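You operate a simulated robot arm through the tools that you are given. There is no shell and no other tool. Be economical: measure what you need, move in short steps, check, and stop when the job is done.

The job below is to be done with a simulated two-armed robot. You get a single attempt, and the scene is never put back.

JOB
Butt the long strip against the strip bar and weight it down.
Fine: brake free, bar pushed home and braked first; black weight on the strip. Set down upright: black weight. Where these are worked on the way, their far stop is far enough and under half their travel is too little: roll brake.
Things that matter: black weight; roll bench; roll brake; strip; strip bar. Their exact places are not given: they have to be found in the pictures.

It is judged by the outcome, as a careful person would: the job done as asked, and still so three seconds after it is handed in. It fails if anything else is knocked over, pushed out of place, dropped, spilled or broken.

ROBOT AND FRAMES
Two 7-joint arms with two-finger parallel grippers on one trunk, on a base that drives. Base frame: it is fixed to the floor where the robot stands at the start and does not move with it; the origin is under the middle of the robot, x ahead of it, y to its left, z up. Lengths are in m, angles in degrees, forces in N, time in s.
The left shoulder is at the start at [0.151, 0.171, 1.125], the right one opposite. With the tool pointing down near the work surface each hand reaches from about 0.46 to 0.94 m from the robot's upright axis, wherever it stands, measured 20 degrees to its own side. Places, roughly: roll bench [0.9, -0.3, 0.8]; roll brake [0.6, 0, 0.9]; strip bar [0.8, -0.2, 0.8]. Payload 4.4 kg a hand.
The TCP of each hand is the grasp point between the finger pads, 0.023 m short of the fingertips. In the tool frame z runs along the fingers and y along their closing line. Largest opening 0.094 m; finger width 0.038, thickness 0.01; the body of the gripper, 0.054 by 0.096 m, starts 0.039 m behind the TCP.
Orientation is told as [roll, pitch, yaw] about the base's x, y, z axes, in that order, counted from this pose: with the fingers straight down and closing along the base's y, the tool's x points along the base's -x, its y along +y and its z along -z.

CONTROLS
- The arms move only by the tool send_rows. It takes "left_rows", "right_rows" or both (then of equal length, played together; a hand with none holds still); each is a list of rows, each a list of 7 numbers: the turn, a rotation vector about the tool's x, y, z in rad, then the shift along the tool's x, y, z in m, then the opening in per cent of the stroke, from 0 (shut) to 100 (fully open). In form: [[wx, wy, wz, dx, dy, dz, grip], ...]. A call has 1 to 10 rows; each row shifts and turns the commanded pose from where the row before left it, along the tool's axes as they then stand. Each row takes 0.2 s and may step no farther than 0.05 m and 8.6 degrees from the row before; otherwise, or with a gripper value out of range, the whole call is refused. A pose out of reach is approached as far as the arm can. The call stops where the force on the tool passes 40 N (or 10 N more than at its start, if that is more) or the arm is blocked; 0.2 s more then pass. The fingers move at their own pace (about 0.072 m/s each) and stop on an object; they squeeze with about 24 N. The grip force told is the motor's: it shows also when the fingers shut on nothing. Time passes only in rows, and 0.2 s behind the last, so rows that do not move let the fingers close. It gives the time, the measured TCP pose, the force on the tool (base axes), the opening and the grip force at its end, in the units of the frame above (readings bear some noise), with the torque about the TCP (base axes, N m) and any sound that the robot's microphone picked up, and new pictures: "views" is both (left out), scene, wrist or none (wrist: the cameras of the hands that moved).
- Cameras (640 x 400 px; columns grow to the right, rows downward): "scene" is now at [0.27, -0.0049, 1.2525]; the picture's right is [-0.09, -1.00, 0.00], its down [-0.68, 0.06, -0.73] and it looks along [0.72, -0.06, -0.69] (base axes); focal length 214 px, centre (320, 200). "left" rides on the left gripper at [0.087, -0.016, -0.075] in its tool frame; the picture's right is [0.18, 0.98, 0.00], its down [-0.58, 0.11, -0.81] and it looks along [-0.79, 0.15, 0.59] (tool axes); focal length 243 px, centre (320, 200). "right" rides on the right gripper at [0.087, 0.016, -0.075] in its tool frame; the picture's right is [-0.18, 0.98, 0.00], its down [-0.58, -0.11, -0.81] and it looks along [-0.79, -0.15, 0.59] (tool axes); focal length 243 px, centre (320, 200).
- lift_body(by): slides the trunk up (or, below 0, down) by that many m; the arms and the scene camera ride with it, the base frame stays. It gives what a move gives, with no picture.
- drive_base(legs): drives the robot by 1 to 6 legs, each [ahead, left, turn to the left] in m, m and degrees, along the robot's own axes; the way and the turn of a leg run together, so that a leg with both is an arc; at most 1.5 m and 180 degrees a leg. The arms and the cameras ride along, it lands a little off, and it stops where it bumps. It gives what a move gives, and a new picture of the scene camera.
- turn_head(pan, tilt): turns the head with the scene camera to pan (to the left, within 80 degrees either way) and tilt (down, from -29 to 69), counted from straight ahead of the robot. It gives what a move gives, and a new picture of the scene camera.
- point_at(camera, pixels): for up to 12 pixels [column, row] of the newest picture of that camera ("zoom" is the newest enlarged one), the place [x, y, z] in the base frame of the surface seen there, good to about 0.002 m. The clock stands still meanwhile.
- inspect(camera, box): a new picture of the part [left, top, right, bottom] of that camera's present view, enlarged. The clock stands still meanwhile.
- hand_in(): hands the job in; it is judged then, once.

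Work in short steps. Measure before you move; look again where a grasp or a placing could have gone wrong, and mend it. You have 80 turns and 260 pictures in all, those below and enlarged ones among them. Open the grippers and draw the arms clear of the work before you hand the job in, unless the task says otherwise; then end with one line.

The tools are called after ">>>" as name(argument=value, ...) on one line, values as JSON. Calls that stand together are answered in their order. send_rows: Moves the arms, as the interface text tells. Its arguments: {"type":"object","properties":{"left_rows":{"type":"array"},"right_rows":{"type":"array"},"views":{"type":"string","enum":["both","scene","wrist","none"]}},"required":[]} The other tools are called the same way: lift_body (by) slides the trunk up or down; drive_base (legs) drives the base; turn_head (pan, tilt) turns the head that bears the scene camera; point_at (camera, pixels) gives the place of the surface under pixels of a picture; inspect (camera, box) takes an enlarged picture of a part of a camera's view; hand_in () hands the job in.

At the start:

```text
time: 0.0
left_eef_pos: [0.4871, 0.1651, 1.1059]
left_tool_rot: [-0.1, 0.0, 0.2]
left_wrist_force: [1.1, 0.7, 0.6]
left_torque: [0.0, 0.01, 0.0]
left_gripper_width: 0.0939
left_grip_force: 0.0
right_eef_pos: [0.4448, -0.2118, 1.0598]
right_tool_rot: [0.1, 0.2, -0.2]
right_wrist_force: [0.1, 0.9, -0.5]
right_torque: [-0.01, -0.02, 0.01]
right_gripper_width: 0.094
right_grip_force: 0.2
trunk travel left (down, up): [-0.14, 0.248]
robot x, y, heading: [0.0008, 0.0007, 0.0]
head pan, tilt: [-4.9, 43.3]
```

scene: 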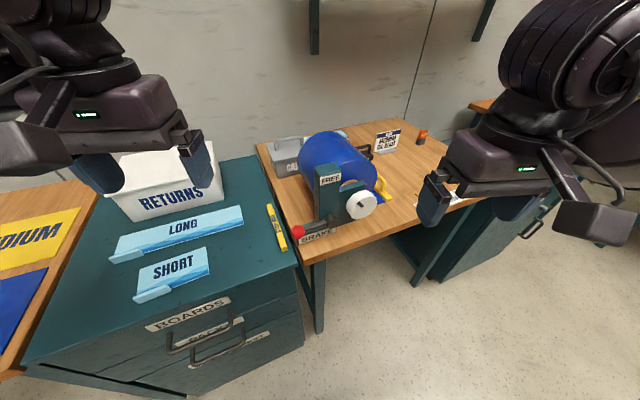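
right: 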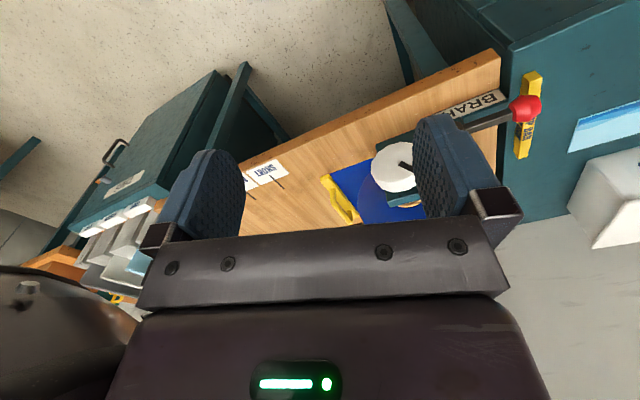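
left: 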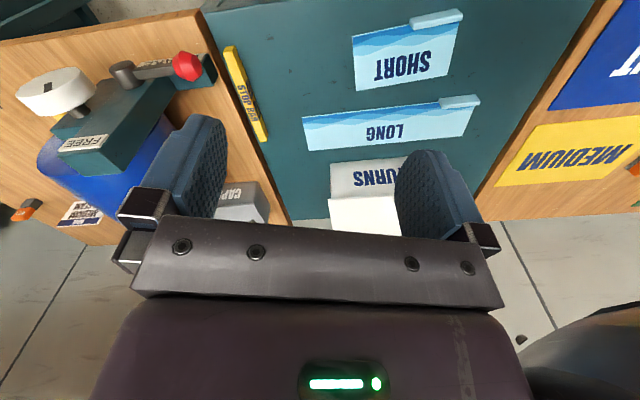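

The scene shows the roll with a red lever knob (298,232), LONG strip (180,230) and a yellow bar (277,228). I enlarge several regions to read labels.

>>> inspect(camera="scene", box=[250, 110, 450, 260])

>>> inspect(camera="scene", box=[80, 130, 300, 310])

>>> inspect(camera="left", box=[0, 20, 290, 240])

>>> inspect(camera="right", box=[60, 60, 580, 320])

```text
2.67 times, centred on (350, 185) of scene
```

zoom: 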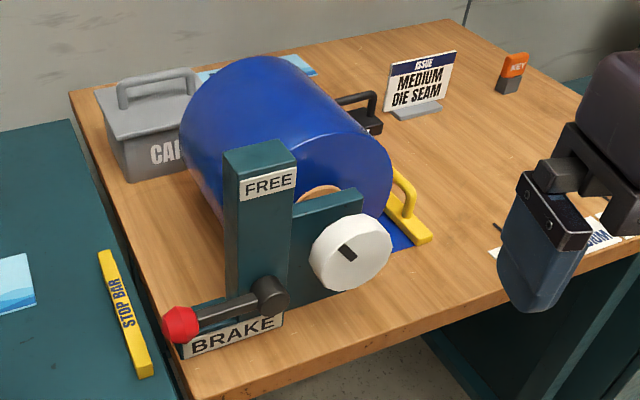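

```text
2.22 times, centred on (190, 220) of scene
```

zoom: 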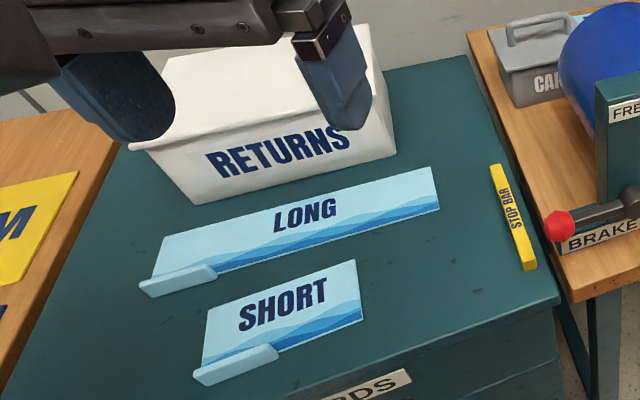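

```text
1.82 times, centred on (145, 130) of left
```

zoom: 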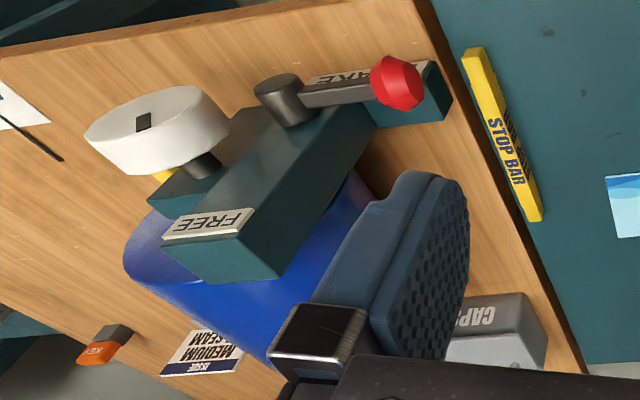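

```text
1.23 times, centred on (320, 190) of right
```

zoom: 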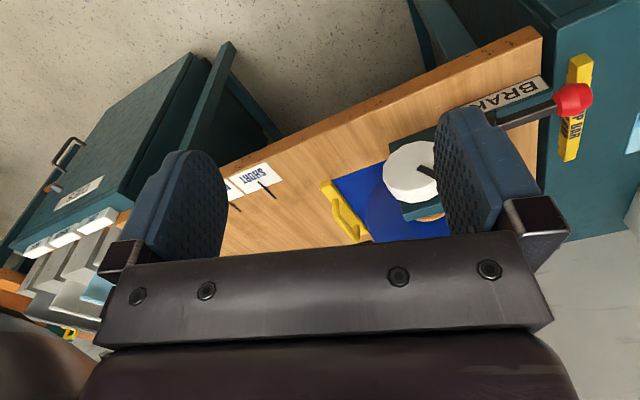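

I measure key points and then look farther right, since the right hand hides part of the bench.

>>> point_at(camera="scene", pixels=[[277, 225], [384, 190], [298, 232], [330, 180], [362, 203], [180, 230], [370, 155], [390, 140], [285, 160], [455, 195], [385, 197], [335, 160]])

>>> turn_head(pan=-30, tilt=43)

```text
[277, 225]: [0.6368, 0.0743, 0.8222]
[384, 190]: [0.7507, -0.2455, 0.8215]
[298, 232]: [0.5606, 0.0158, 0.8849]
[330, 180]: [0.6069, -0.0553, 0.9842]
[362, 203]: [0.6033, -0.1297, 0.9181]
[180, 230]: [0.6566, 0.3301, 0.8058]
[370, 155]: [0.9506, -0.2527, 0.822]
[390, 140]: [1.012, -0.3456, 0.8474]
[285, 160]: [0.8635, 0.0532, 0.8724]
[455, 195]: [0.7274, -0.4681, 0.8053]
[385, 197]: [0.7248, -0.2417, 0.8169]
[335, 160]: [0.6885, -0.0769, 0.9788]
```

```text
time: 0.9
left_eef_pos: [0.4865, 0.1665, 1.1047]
left_tool_rot: [0.0, 0.0, 0.1]
left_wrist_force: [-0.4, -0.6, 0.7]
left_torque: [-0.02, -0.02, -0.01]
left_gripper_width: 0.0942
left_grip_force: 0.2
right_eef_pos: [0.4451, -0.2124, 1.0587]
right_tool_rot: [0.2, 0.2, -0.2]
right_wrist_force: [0.2, 0.5, -0.3]
right_torque: [0.0, -0.01, 0.02]
right_gripper_width: 0.0941
right_grip_force: 0.0
trunk travel left (down, up): [-0.14, 0.248]
robot x, y, heading: [0.0037, 0.0009, -0.0]
head pan, tilt: [-30.0, 43.0]
```

scene: 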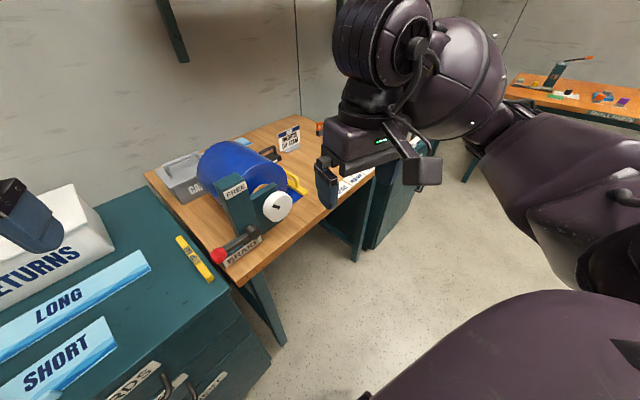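

The right hand covers the bench; I move it to the right and up for a clear look.

>>> send_rows(right_rows=[[0, 0, 0, 0, -0.05, -0.03, 100], [0, 0, 0, 0, -0.05, -0.03, 100], [0, 0, 0, 0, -0.05, -0.03, 100], [0, 0, 0, 0, -0.05, -0.03, 100], [0, 0, 0, 0, -0.05, -0.03, 100]], views="none")

>>> turn_head(pan=-15, tilt=40)

>>> inspect(camera="scene", box=[200, 90, 440, 240])

>>> inspect(camera="right", box=[0, 0, 640, 400])

```text
refused: row 1 steps farther than a row can; nothing moved
```

```text
time: 1.7
left_eef_pos: [0.4877, 0.1661, 1.1044]
left_tool_rot: [0.0, 0.0, 0.1]
left_wrist_force: [-0.8, 0.6, 0.4]
left_torque: [-0.03, 0.02, 0.02]
left_gripper_width: 0.0939
left_grip_force: 0.1
right_eef_pos: [0.4448, -0.212, 1.0599]
right_tool_rot: [0.0, 0.1, -0.2]
right_wrist_force: [0.5, 0.4, -0.2]
right_torque: [0.01, 0.04, 0.02]
right_gripper_width: 0.0942
right_grip_force: 0.2
trunk travel left (down, up): [-0.14, 0.248]
robot x, y, heading: [0.0011, -0.0005, -0.1]
head pan, tilt: [-15.0, 40.0]
```

scene: 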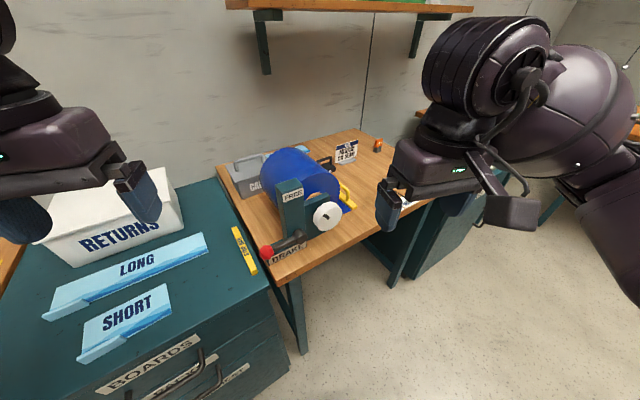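

```text
2.67 times, centred on (320, 165) of scene
```

zoom: 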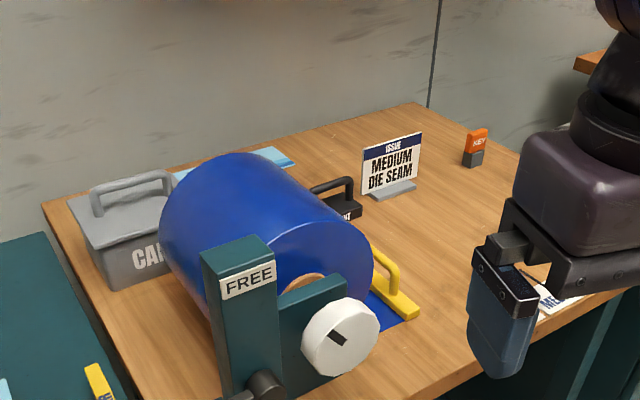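

```text
1.00 times, centred on (320, 200) of right (not enlarged: the box is as wide or as high as the picture)
```

zoom: 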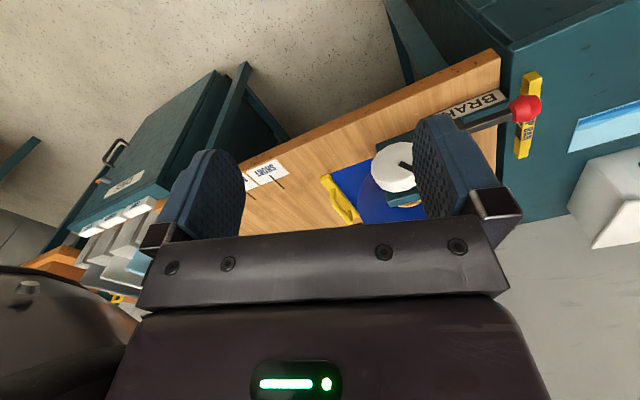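

The step was too long; I redo it smaller and raise the trunk for a better overview.

>>> send_rows(right_rows=[[0, 0, 0, 0, -0.04, -0.02, 100], [0, 0, 0, 0, -0.04, -0.02, 100], [0, 0, 0, 0, -0.04, -0.02, 100], [0, 0, 0, 0, -0.04, -0.02, 100], [0, 0, 0, 0, -0.04, -0.02, 100], [0, 0, 0, 0, -0.04, -0.02, 100]], views="none")

>>> lift_body(by=0.24)

>>> turn_head(pan=-15, tilt=45)

>>> inspect(camera="scene", box=[200, 90, 440, 240])

```text
time: 3.1
left_eef_pos: [0.4865, 0.1672, 1.1054]
left_tool_rot: [0.0, -0.1, 0.1]
left_wrist_force: [-0.7, 0.2, 0.3]
left_torque: [0.01, -0.03, 0.0]
left_gripper_width: 0.0938
left_grip_force: 0.0
right_eef_pos: [0.4439, -0.4544, 1.1776]
right_tool_rot: [0.1, -0.1, -0.2]
right_wrist_force: [-0.6, 0.2, -0.8]
right_torque: [0.01, -0.01, 0.0]
right_gripper_width: 0.0937
right_grip_force: 0.1
trunk travel left (down, up): [-0.14, 0.248]
robot x, y, heading: [-0.0006, 0.0015, 0.3]
head pan, tilt: [-15.0, 40.0]
```

```text
time: 5.6
left_eef_pos: [0.488, 0.1677, 1.3448]
left_tool_rot: [0.0, -0.1, 0.1]
left_wrist_force: [0.2, 0.2, -0.2]
left_torque: [0.0, -0.03, 0.01]
left_gripper_width: 0.0941
left_grip_force: 0.0
right_eef_pos: [0.4435, -0.4524, 1.4186]
right_tool_rot: [0.1, 0.2, -0.2]
right_wrist_force: [0.8, 0.6, 0.4]
right_torque: [0.01, 0.01, -0.01]
right_gripper_width: 0.0939
right_grip_force: 0.0
trunk travel left (down, up): [-0.38, 0.008]
robot x, y, heading: [0.002, 0.0007, -0.1]
head pan, tilt: [-15.0, 40.0]
```

```text
time: 6.2
left_eef_pos: [0.4882, 0.1665, 1.3453]
left_tool_rot: [0.0, 0.0, 0.1]
left_wrist_force: [-0.3, 0.0, -0.1]
left_torque: [-0.03, -0.04, 0.02]
left_gripper_width: 0.0937
left_grip_force: 0.1
right_eef_pos: [0.4442, -0.4519, 1.4179]
right_tool_rot: [0.1, 0.2, -0.2]
right_wrist_force: [0.5, -0.2, -1.1]
right_torque: [-0.02, 0.02, -0.01]
right_gripper_width: 0.0938
right_grip_force: 0.0
trunk travel left (down, up): [-0.38, 0.008]
robot x, y, heading: [-0.0003, -0.003, -0.2]
head pan, tilt: [-15.0, 45.0]
```

scene: 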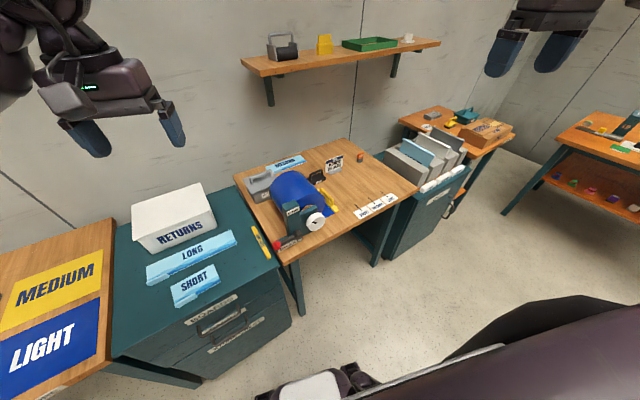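

```text
2.67 times, centred on (320, 165) of scene
```

zoom: 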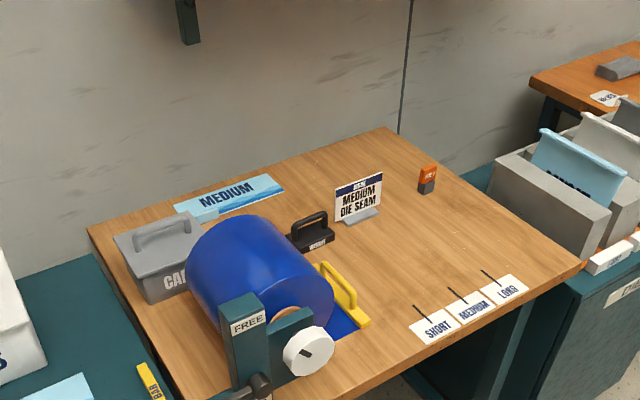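

The overview reveals SHORT/MEDIUM/LONG marks on the bench, the black weight at (316,178) behind the roll and the bar at (331,208). I zoom and measure.

>>> inspect(camera="scene", box=[265, 155, 405, 245])

>>> point_at(camera="scene", pixels=[[147, 268], [237, 240], [232, 230], [146, 283], [153, 283], [192, 252], [281, 265], [268, 259], [236, 190], [245, 200], [418, 189], [355, 141]])

>>> inspect(camera="scene", box=[130, 210, 290, 315])

>>> inspect(camera="left", box=[0, 0, 400, 250])

```text
4.44 times, centred on (335, 200) of scene
```

zoom: 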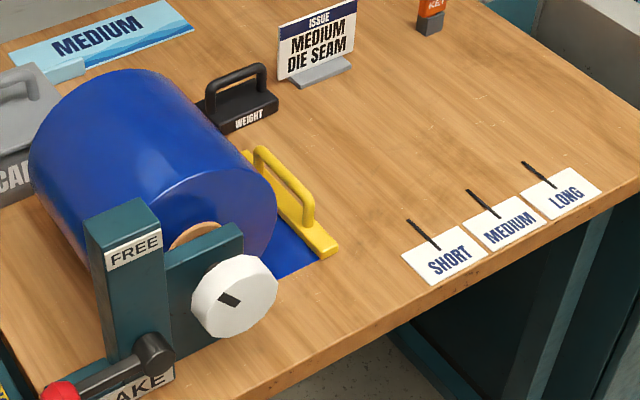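

```text
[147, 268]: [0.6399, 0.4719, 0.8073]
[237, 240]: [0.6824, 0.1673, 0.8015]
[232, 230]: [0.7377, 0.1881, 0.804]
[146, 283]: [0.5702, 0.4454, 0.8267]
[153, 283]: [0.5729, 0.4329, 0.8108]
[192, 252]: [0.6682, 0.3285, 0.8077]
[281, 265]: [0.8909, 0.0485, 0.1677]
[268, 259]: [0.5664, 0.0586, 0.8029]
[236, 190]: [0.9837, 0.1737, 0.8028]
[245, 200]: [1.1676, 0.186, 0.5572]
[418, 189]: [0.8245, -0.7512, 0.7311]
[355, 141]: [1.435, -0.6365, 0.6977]
```

```text
3.81 times, centred on (210, 262) of scene
```

zoom: 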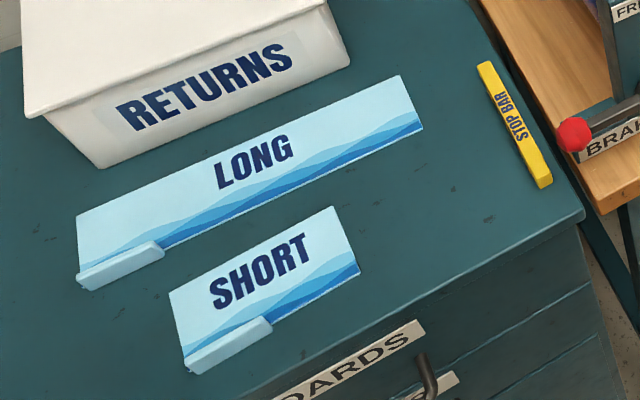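

```text
1.60 times, centred on (200, 125) of left
```

zoom: 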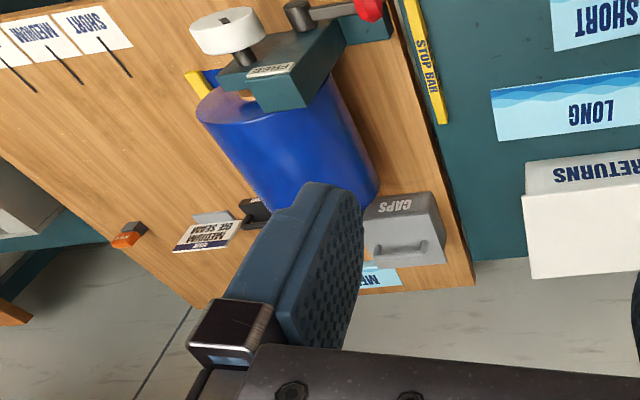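

The bar is just in front of the roll with blue film under it; marks for SHORT/MEDIUM/LONG lie at the near edge. I take precise points on the bench from an enlarged picture.

>>> inspect(camera="scene", box=[265, 155, 405, 245])

>>> point_at(camera="zoom", pixels=[[333, 252], [318, 258], [266, 149], [255, 152], [310, 195], [285, 273], [407, 221], [437, 247], [469, 191], [499, 216], [524, 164], [555, 187]])

>>> point_at(camera="zoom", pixels=[[210, 95], [262, 68], [224, 130], [276, 103], [275, 94], [205, 105], [60, 392], [152, 352], [130, 375], [135, 255], [235, 300], [180, 200]])

```text
4.44 times, centred on (335, 200) of scene
```

zoom: 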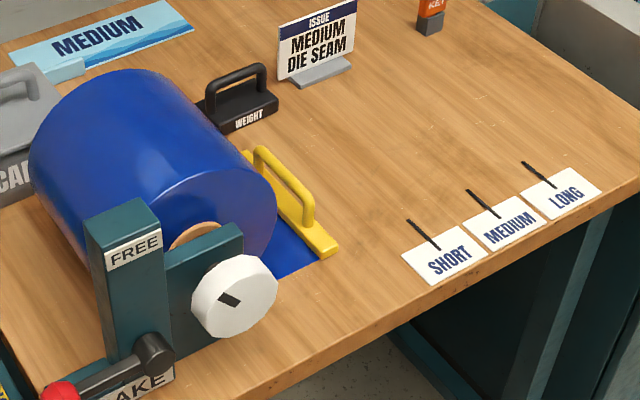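

```text
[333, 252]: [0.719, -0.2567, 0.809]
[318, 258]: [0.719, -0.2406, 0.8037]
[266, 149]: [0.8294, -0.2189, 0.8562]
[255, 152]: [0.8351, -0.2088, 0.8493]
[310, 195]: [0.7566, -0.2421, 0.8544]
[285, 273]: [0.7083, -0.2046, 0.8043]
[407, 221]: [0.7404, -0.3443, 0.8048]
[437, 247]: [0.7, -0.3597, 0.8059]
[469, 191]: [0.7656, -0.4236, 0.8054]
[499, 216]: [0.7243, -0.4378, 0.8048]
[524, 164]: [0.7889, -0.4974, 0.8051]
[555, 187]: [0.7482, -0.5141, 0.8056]
```

```text
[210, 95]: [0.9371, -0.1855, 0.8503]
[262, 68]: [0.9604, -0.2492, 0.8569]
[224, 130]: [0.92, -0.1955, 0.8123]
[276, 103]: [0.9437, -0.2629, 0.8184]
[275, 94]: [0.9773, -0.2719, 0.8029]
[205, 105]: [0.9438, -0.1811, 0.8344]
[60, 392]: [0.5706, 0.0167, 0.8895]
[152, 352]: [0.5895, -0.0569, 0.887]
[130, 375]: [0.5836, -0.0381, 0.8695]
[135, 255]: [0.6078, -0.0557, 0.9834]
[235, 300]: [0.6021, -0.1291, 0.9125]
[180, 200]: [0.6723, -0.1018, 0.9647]
```

Bench axes: marks run along u=(0.33,-0.945), the bar lies along v=(0.945,0.33); the lever is pivoted near (0.59,-0.057,0.887) with its ball on the left, resting at BRAKE and swinging up to FREE. I lower the trunk and look at the lever closely.

>>> lift_body(by=-0.2)

>>> turn_head(pan=-5, tilt=50)

>>> inspect(camera="scene", box=[270, 120, 400, 210])

```text
time: 8.4
left_eef_pos: [0.4856, 0.167, 1.1459]
left_tool_rot: [0.0, -0.2, 0.2]
left_wrist_force: [-0.5, 0.2, 1.1]
left_torque: [-0.01, -0.06, 0.01]
left_gripper_width: 0.094
left_grip_force: 0.0
right_eef_pos: [0.4431, -0.4518, 1.2205]
right_tool_rot: [0.0, 0.0, -0.1]
right_wrist_force: [0.0, 0.7, 0.7]
right_torque: [-0.01, -0.01, -0.02]
right_gripper_width: 0.0939
right_grip_force: 0.2
trunk travel left (down, up): [-0.18, 0.208]
robot x, y, heading: [0.0014, 0.0001, 0.1]
head pan, tilt: [-15.0, 45.0]
```

```text
time: 9.1
left_eef_pos: [0.4872, 0.1663, 1.1455]
left_tool_rot: [-0.1, 0.2, 0.2]
left_wrist_force: [-0.7, 0.4, 0.2]
left_torque: [0.0, 0.0, -0.01]
left_gripper_width: 0.0942
left_grip_force: 0.1
right_eef_pos: [0.4439, -0.4518, 1.2195]
right_tool_rot: [0.0, 0.1, -0.2]
right_wrist_force: [0.3, -0.5, 0.3]
right_torque: [-0.01, 0.0, 0.02]
right_gripper_width: 0.0939
right_grip_force: 0.0
trunk travel left (down, up): [-0.18, 0.208]
robot x, y, heading: [0.0013, 0.0017, 0.3]
head pan, tilt: [-5.0, 50.0]
```

scene: 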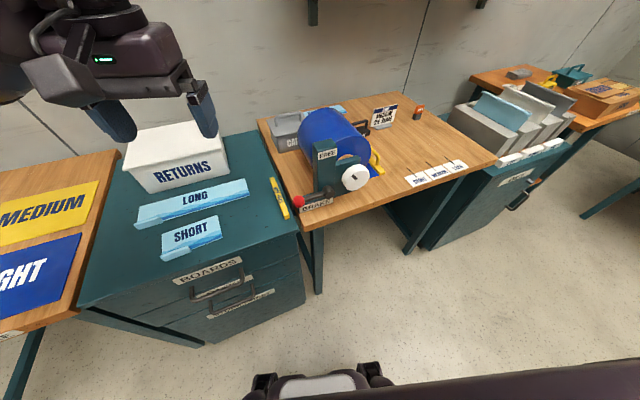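

```text
4.44 times, centred on (335, 165) of scene
```

zoom: 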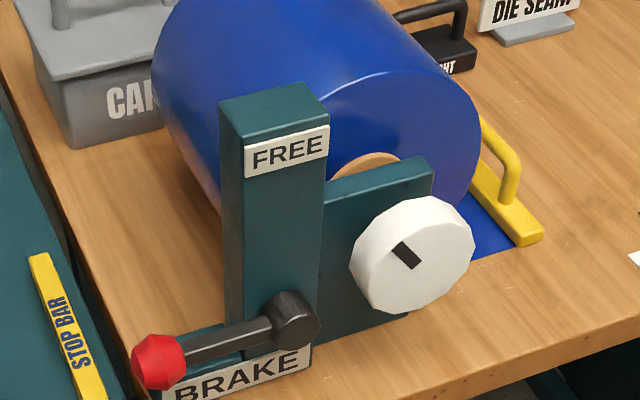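

The lever sits in front of a post; there is a low BRAKE block beneath. I measure the ball, lever, block and post.

>>> point_at(camera="zoom", pixels=[[140, 365], [160, 340], [183, 352], [160, 370], [155, 388], [230, 335], [295, 310], [285, 325], [200, 333], [250, 375], [265, 100], [285, 152]])

>>> point_at(camera="zoom", pixels=[[232, 140], [322, 125], [230, 300], [200, 365], [300, 365], [415, 255], [375, 200], [310, 270], [262, 355], [520, 235], [478, 180], [530, 243]])

```text
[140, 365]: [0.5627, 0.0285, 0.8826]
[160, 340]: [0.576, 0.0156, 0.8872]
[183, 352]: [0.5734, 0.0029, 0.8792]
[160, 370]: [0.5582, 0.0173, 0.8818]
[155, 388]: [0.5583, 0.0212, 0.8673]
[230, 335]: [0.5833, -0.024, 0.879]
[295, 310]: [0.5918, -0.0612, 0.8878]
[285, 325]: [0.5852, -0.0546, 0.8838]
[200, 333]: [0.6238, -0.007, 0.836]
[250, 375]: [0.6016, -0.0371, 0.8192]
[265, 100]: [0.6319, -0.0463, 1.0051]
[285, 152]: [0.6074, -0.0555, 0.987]
```

```text
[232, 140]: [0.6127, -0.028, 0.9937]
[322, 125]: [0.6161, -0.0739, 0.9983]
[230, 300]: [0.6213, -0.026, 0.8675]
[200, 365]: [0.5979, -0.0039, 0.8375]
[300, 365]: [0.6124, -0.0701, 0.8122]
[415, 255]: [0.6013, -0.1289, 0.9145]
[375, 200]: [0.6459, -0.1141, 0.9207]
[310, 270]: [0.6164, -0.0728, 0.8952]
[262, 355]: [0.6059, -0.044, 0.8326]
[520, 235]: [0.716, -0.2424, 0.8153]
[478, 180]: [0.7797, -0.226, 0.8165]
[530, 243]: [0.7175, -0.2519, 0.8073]
```

Ball centre ≈ (0.572,0.016,0.873), post face about 2 cm behind it. I will push the ball up with closed, horizontal fingers of the left hand, so I back the base 0.12 m and start pitching the left hand forward.

>>> drive_base(legs=[[-0.12, 0, 0]])

>>> send_rows(left_rows=[[0, -0.149, 0, 0, 0, 0, 0], [0, -0.149, 0, 0, 0, 0, 0], [0, -0.149, 0, 0, 0, 0, 0], [0, -0.149, 0, 0, 0, 0, 0], [0, -0.149, 0, 0, 0, 0, 0], [0, -0.149, 0, 0, 0, 0, 0], [0, -0.149, 0, 0, 0, 0, 0], [0, -0.149, 0, 0, 0, 0, 0], [0, -0.149, 0, 0, 0, 0, 0], [0, -0.149, 0, 0, 0, 0, 0]], views="scene")

```text
time: 10.3
left_eef_pos: [0.369, 0.166, 1.1448]
left_tool_rot: [0.1, 0.0, 0.1]
left_wrist_force: [-0.3, -1.2, -0.3]
left_torque: [-0.03, -0.01, 0.0]
left_gripper_width: 0.0941
left_grip_force: 0.0
right_eef_pos: [0.3247, -0.4519, 1.2185]
right_tool_rot: [0.2, 0.2, -0.2]
right_wrist_force: [0.3, -0.4, 0.0]
right_torque: [-0.02, -0.01, 0.03]
right_gripper_width: 0.0942
right_grip_force: 0.0
trunk travel left (down, up): [-0.18, 0.208]
robot x, y, heading: [-0.1184, 0.0001, 0.3]
head pan, tilt: [-5.0, 50.0]
```

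scene: 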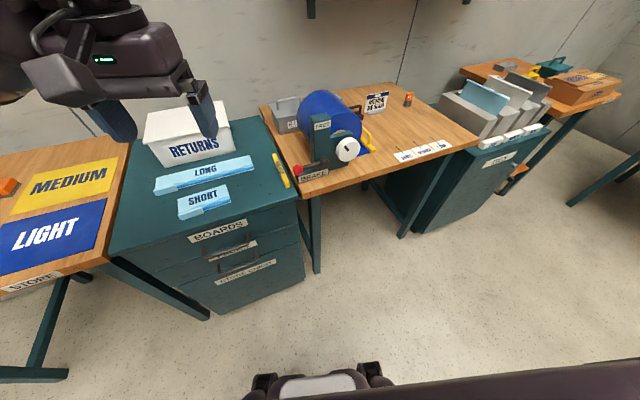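

```text
time: 12.6
left_eef_pos: [0.4595, 0.1688, 1.1565]
left_tool_rot: [1.3, -76.1, -1.8]
left_wrist_force: [0.6, 0.2, 0.1]
left_torque: [-0.01, 0.01, 0.02]
left_gripper_width: 0.0
left_grip_force: 24.3
left hand out of reach, approached as far as the arm can: row 4, 5, 6, 7, 8, 9, 10
right_eef_pos: [0.3268, -0.4505, 1.2188]
right_tool_rot: [0.0, 0.2, -0.2]
right_wrist_force: [0.0, 0.1, -0.3]
right_torque: [0.04, 0.01, 0.0]
right_gripper_width: 0.0941
right_grip_force: 0.0
trunk travel left (down, up): [-0.18, 0.208]
robot x, y, heading: [-0.1177, 0.0007, -0.2]
head pan, tilt: [-5.0, 50.0]
```

scene: 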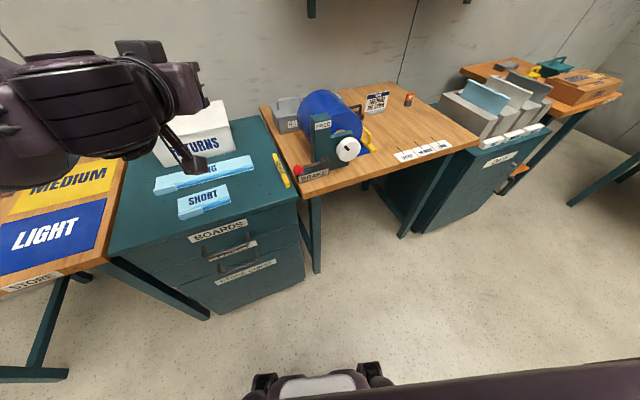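

Horizontal needs about 0.6 m reach; the hand is near that. I move forward while finishing the pitch and rolling.

>>> send_rows(left_rows=[[0, 0, 0, 0, 0, 0.04, 0], [0, 0, 0, 0, 0, 0.04, 0], [0, -0.08, 0, 0, 0, 0.03, 0], [0, 0, 0.14, 0, 0, 0, 0], [0, 0, 0.14, 0, 0, 0, 0], [0, 0, 0.14, 0, 0, 0, 0], [0, 0, 0.14, 0, 0, 0, 0], [0, 0, 0.14, 0, 0, 0, 0], [0, 0, 0.14, 0, 0, 0, 0], [0, 0, 0.14, 0, 0, 0, 0]], views="none")

```text
time: 14.8
left_eef_pos: [0.5498, 0.168, 1.1522]
left_tool_rot: [74.9, -32.4, -82.1]
left_wrist_force: [-0.6, -0.3, 0.6]
left_torque: [-0.01, 0.04, 0.02]
left_gripper_width: 0.0
left_grip_force: 23.9
left hand out of reach, approached as far as the arm can: row 3
right_eef_pos: [0.3241, -0.4513, 1.2189]
right_tool_rot: [0.2, 0.2, -0.1]
right_wrist_force: [0.5, -0.3, 0.3]
right_torque: [-0.04, -0.02, -0.02]
right_gripper_width: 0.094
right_grip_force: 0.1
trunk travel left (down, up): [-0.18, 0.208]
robot x, y, heading: [-0.1175, -0.0019, -0.1]
head pan, tilt: [-5.0, 50.0]
```

Orientation computed: still needs 34° roll, 13° up and 17.5° yaw left. I complete these.

>>> send_rows(left_rows=[[0, 0, 0.14, 0, 0, 0, 0], [0, 0, 0.14, 0, 0, 0, 0], [0, 0, 0.14, 0, 0, 0, 0], [0, 0, 0.14, 0, 0, 0, 0], [-0.11, 0, 0.03, 0, 0, 0, 0], [-0.11, 0, 0, 0, 0, 0, 0], [0, 0.1, 0, 0, -0.03, 0, 0], [0, 0.1, 0, 0, -0.03, 0, 0], [0, 0.105, 0, 0, -0.03, 0, 0]], views="none")

```text
time: 16.8
left_eef_pos: [0.5308, 0.1664, 1.066]
left_tool_rot: [77.4, 2.6, -72.8]
left_wrist_force: [-0.1, -0.7, 0.6]
left_torque: [-0.01, 0.01, 0.02]
left_gripper_width: 0.0
left_grip_force: 23.8
left hand out of reach, approached as far as the arm can: row 5, 6
right_eef_pos: [0.3265, -0.4534, 1.218]
right_tool_rot: [0.1, 0.2, -0.2]
right_wrist_force: [-0.1, 0.2, -0.4]
right_torque: [0.03, 0.03, -0.02]
right_gripper_width: 0.0937
right_grip_force: 0.0
trunk travel left (down, up): [-0.18, 0.208]
robot x, y, heading: [-0.1165, 0.0004, 0.3]
head pan, tilt: [-5.0, 50.0]
```

Hand is forward, 13° down, yaw right. I check bench/cabinet front edges for clearance of the gripper body before descending.

>>> inspect(camera="scene", box=[250, 130, 370, 210])

>>> point_at(camera="scene", pixels=[[304, 193], [310, 192], [330, 184], [297, 198], [285, 203], [270, 207], [240, 214], [298, 170], [288, 186]])

```text
5.00 times, centred on (310, 170) of scene
```

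zoom: 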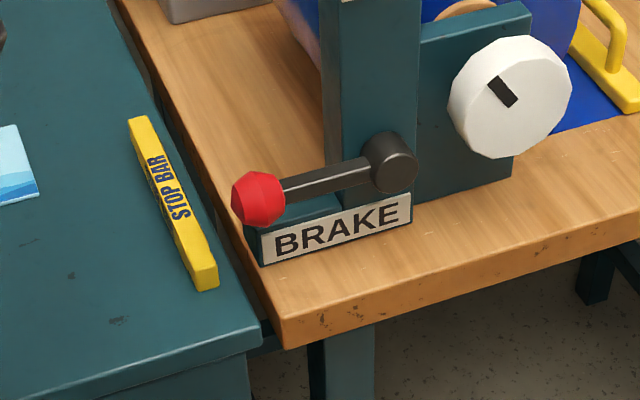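

```text
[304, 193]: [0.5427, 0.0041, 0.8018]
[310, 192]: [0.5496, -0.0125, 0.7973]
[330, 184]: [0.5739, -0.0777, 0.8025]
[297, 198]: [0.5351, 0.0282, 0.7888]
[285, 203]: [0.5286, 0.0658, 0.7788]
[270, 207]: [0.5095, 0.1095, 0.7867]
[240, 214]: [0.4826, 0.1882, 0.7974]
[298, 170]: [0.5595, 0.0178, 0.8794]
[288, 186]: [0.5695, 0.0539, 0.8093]
```

Bench edge is at the line 3 cm ahead of where the gripper body will be, so it clears. I descend to the left of the ball, at (0.531,0.078,0.846).

>>> send_rows(left_rows=[[0, 0, 0, -0.0157, -0.036, 0.0036, 0], [0, 0, 0, -0.0157, -0.036, 0.0036, 0], [0, 0, 0, -0.0157, -0.036, 0.0036, 0], [0, 0, 0, -0.0157, -0.036, 0.0036, 0], [0, 0, 0, -0.0157, -0.036, 0.0036, 0], [0, 0, 0, -0.0157, -0.026, 0.0036, 0]], views="both")

```text
time: 18.1
left_eef_pos: [0.5313, 0.0795, 0.8568]
left_tool_rot: [77.3, 2.6, -73.0]
left_wrist_force: [0.2, -0.1, -0.7]
left_torque: [0.01, 0.0, -0.02]
left_gripper_width: 0.0
left_grip_force: 23.9
right_eef_pos: [0.3256, -0.4526, 1.218]
right_tool_rot: [0.1, 0.2, -0.3]
right_wrist_force: [0.3, 0.0, 0.1]
right_torque: [-0.01, -0.01, -0.01]
right_gripper_width: 0.0939
right_grip_force: 0.1
trunk travel left (down, up): [-0.18, 0.208]
robot x, y, heading: [-0.1229, -0.002, -0.2]
head pan, tilt: [-5.0, 50.0]
```

scene: 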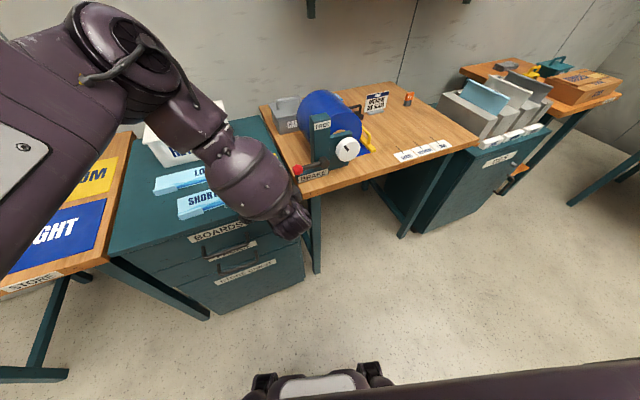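
left: 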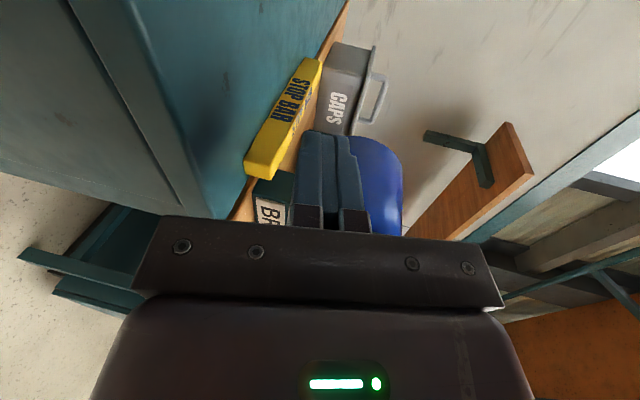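

Fingers are left of the ball. I go down 12 mm, slide right under the ball, then lift 2 cm to meet it.

>>> send_rows(left_rows=[[0, 0, 0, 0, -0.0117, 0.0026, 0], [0, 0, 0, -0.0356, 0.0015, 0, 0], [0, 0, 0, -0.0356, 0.0015, 0, 0]], views="wrist")

>>> inspect(camera="scene", box=[250, 130, 370, 210])

```text
time: 18.9
left_eef_pos: [0.5524, 0.0115, 0.8431]
left_tool_rot: [77.2, 2.6, -72.9]
left_wrist_force: [-0.6, -0.1, 0.0]
left_torque: [0.0, 0.02, 0.01]
left_gripper_width: 0.0
left_grip_force: 23.8
right_eef_pos: [0.3259, -0.4529, 1.2194]
right_tool_rot: [0.1, 0.2, -0.2]
right_wrist_force: [0.6, 0.0, 0.0]
right_torque: [-0.01, 0.03, -0.03]
right_gripper_width: 0.094
right_grip_force: 0.1
trunk travel left (down, up): [-0.18, 0.208]
robot x, y, heading: [-0.1158, -0.0005, 0.1]
head pan, tilt: [-5.0, 50.0]
```

left: 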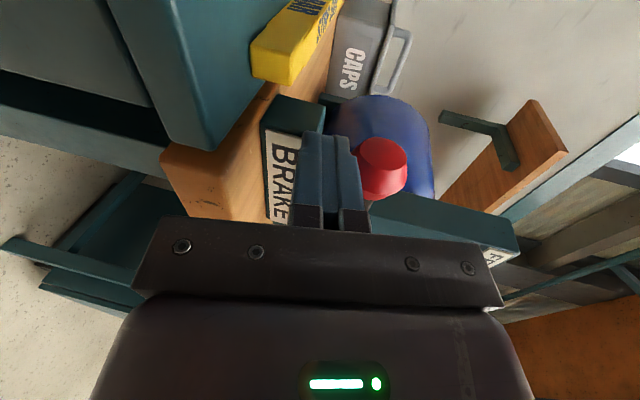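

```text
5.00 times, centred on (310, 170) of scene
```

zoom: 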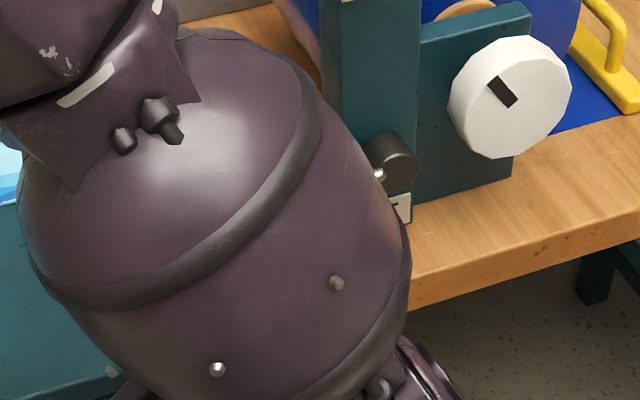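

Red ball sits directly above the fingers (wrist picture 385,168). I lift along the arc.

>>> send_rows(left_rows=[[0, 0, 0, 0.0035, 0.0205, -0.0046, 0], [0, 0, 0, 0.0035, 0.0205, -0.0046, 0], [0, 0, 0, -0.006, 0.0185, -0.004, 0], [0, 0, 0, -0.0063, 0.0182, -0.004, 0]], views="wrist")

```text
time: 19.9
left_eef_pos: [0.5541, 0.0042, 0.9246]
left_tool_rot: [77.5, 2.6, -73.0]
left_wrist_force: [0.0, 0.5, -0.2]
left_torque: [0.02, 0.01, 0.02]
left_gripper_width: 0.0
left_grip_force: 23.8
right_eef_pos: [0.3242, -0.4517, 1.2189]
right_tool_rot: [0.1, 0.1, -0.3]
right_wrist_force: [-0.2, -0.6, -0.2]
right_torque: [0.02, 0.0, 0.0]
right_gripper_width: 0.0939
right_grip_force: 0.1
trunk travel left (down, up): [-0.18, 0.208]
robot x, y, heading: [-0.1185, 0.0006, 0.1]
head pan, tilt: [-5.0, 50.0]
```

left: 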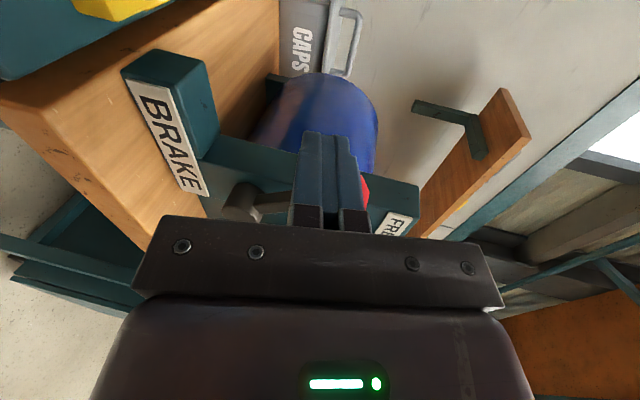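

The lever follows (shaft visible rising, ball beyond fingers). I continue the arc up and right.

>>> send_rows(left_rows=[[0, 0, 0, -0.0155, 0.0137, -0.003, 0], [0, 0, 0, -0.0155, 0.0137, -0.003, 0], [0, 0, 0, -0.013, 0.0035, -0.0007, 0], [0, 0, 0, -0.013, 0.0005, 0, 0]], views="wrist")

```text
time: 20.9
left_eef_pos: [0.5809, -0.0233, 0.9497]
left_tool_rot: [76.2, 2.1, -69.7]
left_wrist_force: [-28.5, 25.1, -11.5]
left_torque: [0.03, 0.66, 0.24]
left_gripper_width: 0.0
left_grip_force: 24.1
right_eef_pos: [0.3247, -0.4494, 1.2192]
right_tool_rot: [0.0, 0.1, -0.1]
right_wrist_force: [-0.3, -0.4, -0.3]
right_torque: [-0.03, 0.01, -0.01]
right_gripper_width: 0.0939
right_grip_force: 0.0
trunk travel left (down, up): [-0.18, 0.208]
robot x, y, heading: [-0.1188, 0.0015, 0.1]
head pan, tilt: [-5.0, 50.0]
```

left: 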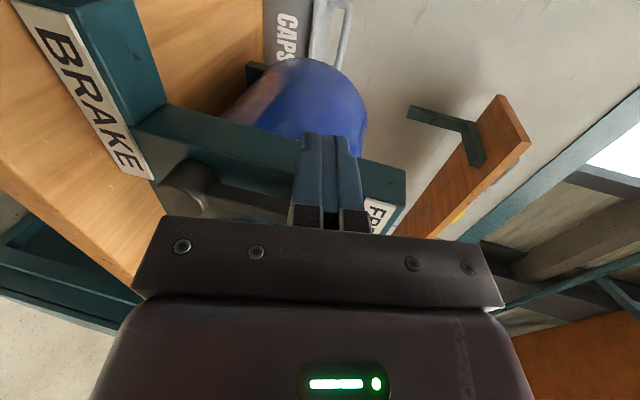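

Fingertips press on the post face (force −x). I back off 2 cm and look at the lever.

>>> send_rows(left_rows=[[0, 0, 0, 0.01, 0, -0.015, 0], [0, 0, 0, 0.02, 0, -0.025, 0], [0, 0, 0, 0.03, 0, -0.02, 0]], views="wrist")

>>> inspect(camera="scene", box=[250, 110, 390, 210])

```text
time: 21.9
left_eef_pos: [0.4908, 0.0304, 0.9103]
left_tool_rot: [71.0, 4.7, -68.2]
left_wrist_force: [0.8, -0.2, 0.4]
left_torque: [0.0, -0.03, 0.02]
left_gripper_width: 0.0
left_grip_force: 23.9
right_eef_pos: [0.3256, -0.4503, 1.2188]
right_tool_rot: [0.1, 0.2, -0.2]
right_wrist_force: [0.4, 0.1, -0.1]
right_torque: [-0.02, 0.05, 0.0]
right_gripper_width: 0.0941
right_grip_force: 0.0
trunk travel left (down, up): [-0.18, 0.208]
robot x, y, heading: [-0.1202, -0.0036, 0.0]
head pan, tilt: [-5.0, 50.0]
stopped in row 3 (left hand): the arm was blocked; the commanded pose is now the measured one
```

left: 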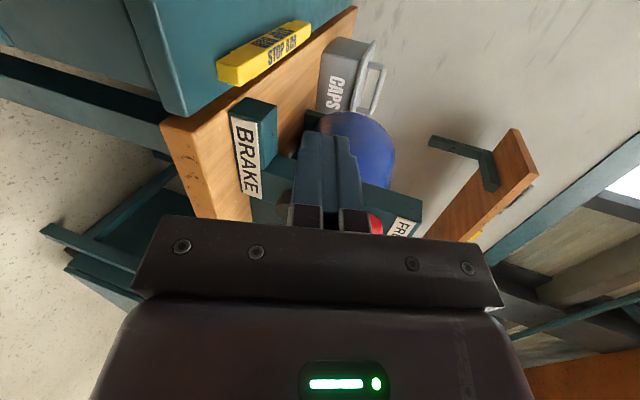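

```text
4.00 times, centred on (320, 160) of scene
```

zoom: 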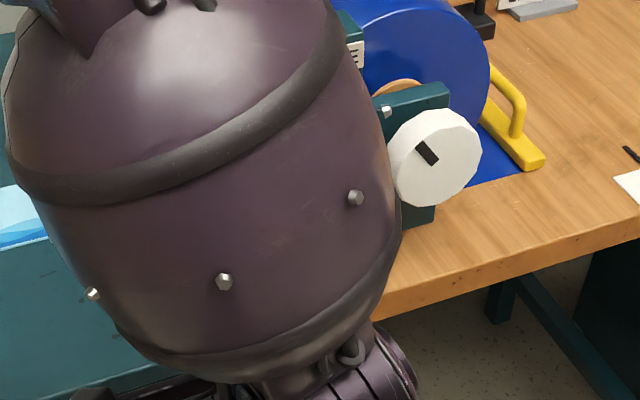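

The arm got at its near limit; no contact force. I slide the hand left to clear the view.

>>> send_rows(left_rows=[[0, 0, 0, 0.04, 0.0, 0.0, 0], [0, 0, 0, 0.04, 0.02, 0.01, 0], [0, 0, 0, 0.04, 0.02, 0.01, 0]], views="wrist")

>>> inspect(camera="scene", box=[250, 110, 390, 210])

```text
time: 22.7
left_eef_pos: [0.4765, 0.146, 0.9534]
left_tool_rot: [71.1, 4.8, -69.1]
left_wrist_force: [-0.2, 1.2, 0.8]
left_torque: [0.01, -0.03, -0.03]
left_gripper_width: 0.0
left_grip_force: 23.4
right_eef_pos: [0.3263, -0.4497, 1.2197]
right_tool_rot: [0.0, 0.1, -0.1]
right_wrist_force: [1.0, 1.1, 0.6]
right_torque: [-0.03, -0.02, -0.01]
right_gripper_width: 0.0941
right_grip_force: 0.0
trunk travel left (down, up): [-0.18, 0.208]
robot x, y, heading: [-0.1182, 0.0012, 0.1]
head pan, tilt: [-5.0, 50.0]
```

left: 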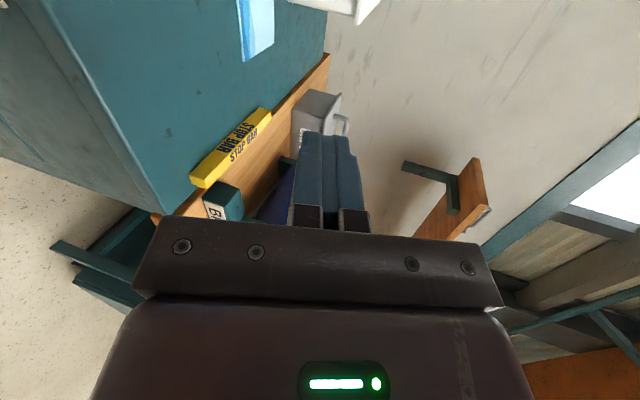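

```text
4.00 times, centred on (320, 160) of scene
```

zoom: 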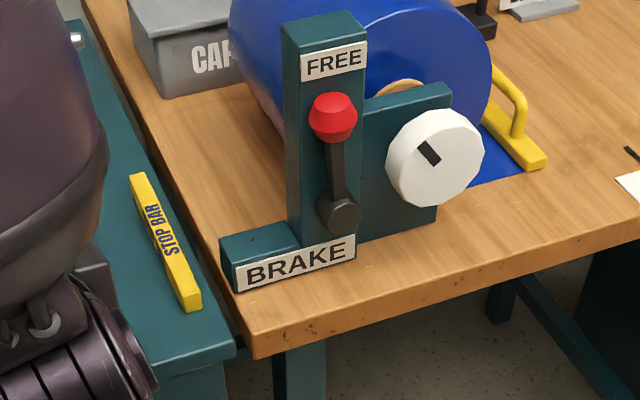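

Lever now stands vertical at FREE. Next I drive forward 0.1 m and turn the right hand by 108° so it can push the bar with its slim side, camera away from the roll.

>>> drive_base(legs=[[0.1, 0, 0]])

>>> send_rows(right_rows=[[0, 0, -0.145, 0, 0, 0, 0], [0, 0, -0.145, -0.03, 0, 0, 0], [0, 0, -0.145, 0, 0, 0, 0], [0, 0, -0.145, 0, 0, 0, 0], [0, 0, -0.145, 0, 0, 0, 0], [0, 0, -0.145, 0, 0, 0, 0], [0, 0, -0.145, 0, 0, 0, 0], [0, 0, -0.145, 0, 0, 0, 0], [0, 0, -0.145, 0, 0, 0, 0], [0, 0, -0.145, 0, 0, 0, 0]], views="none")

>>> send_rows(right_rows=[[0, 0, -0.145, 0, 0, 0, 0], [0, 0, -0.145, 0, 0, 0, 0], [0, 0, -0.145, 0, 0, 0, 0]], views="scene")

```text
time: 23.9
left_eef_pos: [0.5779, 0.1443, 0.9524]
left_tool_rot: [71.2, 5.0, -69.2]
left_wrist_force: [0.8, -0.1, -0.4]
left_torque: [-0.05, -0.01, 0.04]
left_gripper_width: 0.0
left_grip_force: 23.6
right_eef_pos: [0.4273, -0.4516, 1.2184]
right_tool_rot: [0.1, 0.2, -0.1]
right_wrist_force: [0.2, -0.9, 0.1]
right_torque: [0.02, 0.01, 0.01]
right_gripper_width: 0.094
right_grip_force: 0.1
trunk travel left (down, up): [-0.18, 0.208]
robot x, y, heading: [-0.0178, -0.003, 0.2]
head pan, tilt: [-5.0, 50.0]
```

scene: 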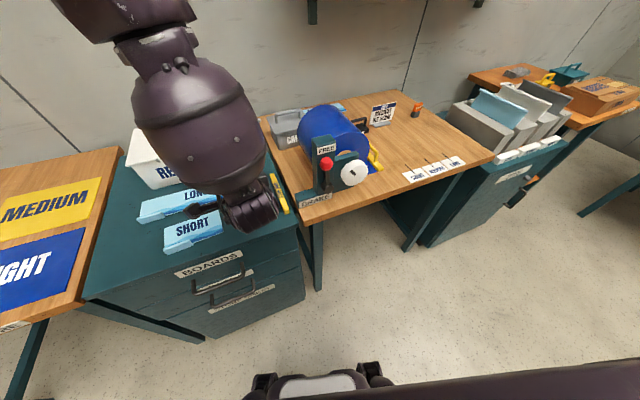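

```text
time: 26.1
left_eef_pos: [0.5774, 0.1448, 0.9529]
left_tool_rot: [71.2, 4.9, -69.1]
left_wrist_force: [0.7, -0.7, -0.5]
left_torque: [0.02, 0.02, -0.01]
left_gripper_width: 0.0
left_grip_force: 24.1
right_eef_pos: [0.3726, -0.2384, 1.1986]
right_tool_rot: [0.2, 0.0, 82.9]
right_wrist_force: [-0.2, -0.4, 0.0]
right_torque: [-0.02, -0.01, -0.01]
right_gripper_width: 0.0
right_grip_force: 24.1
right hand out of reach, approached as far as the arm can: row 4, 5, 6, 7, 8, 9, 10
trunk travel left (down, up): [-0.18, 0.208]
robot x, y, heading: [-0.0189, -0.0001, 0.2]
head pan, tilt: [-5.0, 50.0]
```

```text
time: 26.9
left_eef_pos: [0.5766, 0.1434, 0.9524]
left_tool_rot: [71.2, 4.9, -69.1]
left_wrist_force: [0.2, 0.3, -0.7]
left_torque: [0.01, -0.01, -0.02]
left_gripper_width: 0.0
left_grip_force: 23.9
right_eef_pos: [0.3273, -0.1695, 1.2139]
right_tool_rot: [0.2, -0.1, 107.8]
right_wrist_force: [-0.2, 0.4, -0.1]
right_torque: [-0.02, 0.01, 0.03]
right_gripper_width: 0.0003
right_grip_force: 24.0
right hand out of reach, approached as far as the arm can: row 1, 2, 3
trunk travel left (down, up): [-0.18, 0.208]
robot x, y, heading: [-0.0138, -0.0009, -0.1]
head pan, tilt: [-5.0, 50.0]
```

scene: 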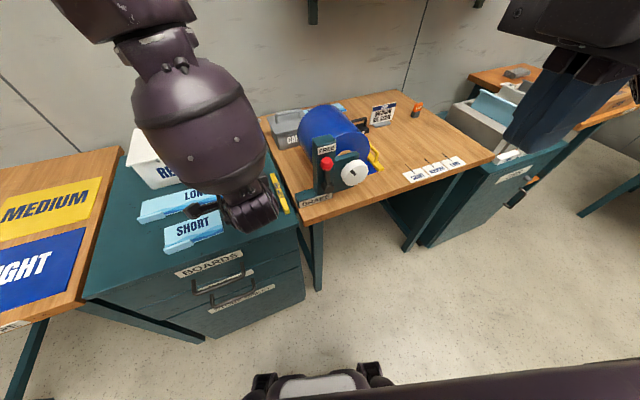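

Orientation reached but position got displaced; I move down and forward a little to see how it tracks.

>>> send_rows(right_rows=[[0, 0, 0, 0, -0.04, 0.02, 0], [0, 0, 0, 0, -0.04, 0.02, 0]], views="none")

```text
time: 27.5
left_eef_pos: [0.5778, 0.1432, 0.9523]
left_tool_rot: [71.1, 5.0, -69.0]
left_wrist_force: [-0.1, 0.1, 0.4]
left_torque: [0.0, -0.03, 0.01]
left_gripper_width: 0.0
left_grip_force: 24.1
right_eef_pos: [0.3591, -0.1202, 1.174]
right_tool_rot: [0.0, -0.2, 107.7]
right_wrist_force: [0.1, 0.2, 0.6]
right_torque: [0.03, -0.02, -0.01]
right_gripper_width: 0.0
right_grip_force: 23.9
right hand out of reach, approached as far as the arm can: row 1, 2
trunk travel left (down, up): [-0.18, 0.208]
robot x, y, heading: [-0.0146, 0.0008, -0.2]
head pan, tilt: [-5.0, 50.0]
```

That yaw is awkward for the right arm; I turn back 90° to yaw 18° and will use a slight tilt instead.

>>> send_rows(right_rows=[[0, 0, 0.145, 0, 0, 0, 0], [0, 0, 0.145, 0, 0, 0, 0], [0, 0, 0.145, 0, 0, 0, 0], [0, 0, 0.145, 0, 0, 0, 0], [0, 0, 0.145, 0, 0, 0, 0], [0, 0, 0.145, 0, 0, 0, 0], [0, 0, 0.145, 0, 0, 0, 0], [0, 0, 0.145, 0, 0, 0, 0], [0, 0, 0.145, 0, 0, 0, 0], [0, 0, 0.145, 0, 0, 0, 0]], views="none")

>>> send_rows(right_rows=[[-0.131, 0, 0.12, 0, 0, 0, 0], [-0.131, 0, 0, 0, 0, 0, 0]], views="wrist")

```text
time: 29.7
left_eef_pos: [0.5773, 0.1444, 0.9532]
left_tool_rot: [71.1, 5.0, -69.1]
left_wrist_force: [0.1, 0.1, 0.2]
left_torque: [-0.01, 0.04, 0.0]
left_gripper_width: 0.0003
left_grip_force: 24.0
right_eef_pos: [0.3599, -0.119, 1.1733]
right_tool_rot: [0.2, 0.1, 24.6]
right_wrist_force: [0.2, -0.2, 1.4]
right_torque: [0.0, 0.0, -0.01]
right_gripper_width: 0.0001
right_grip_force: 24.1
trunk travel left (down, up): [-0.18, 0.208]
robot x, y, heading: [-0.0181, 0.0008, -0.2]
head pan, tilt: [-5.0, 50.0]
```

```text
refused: row 1 steps farther than a row can; nothing moved
```

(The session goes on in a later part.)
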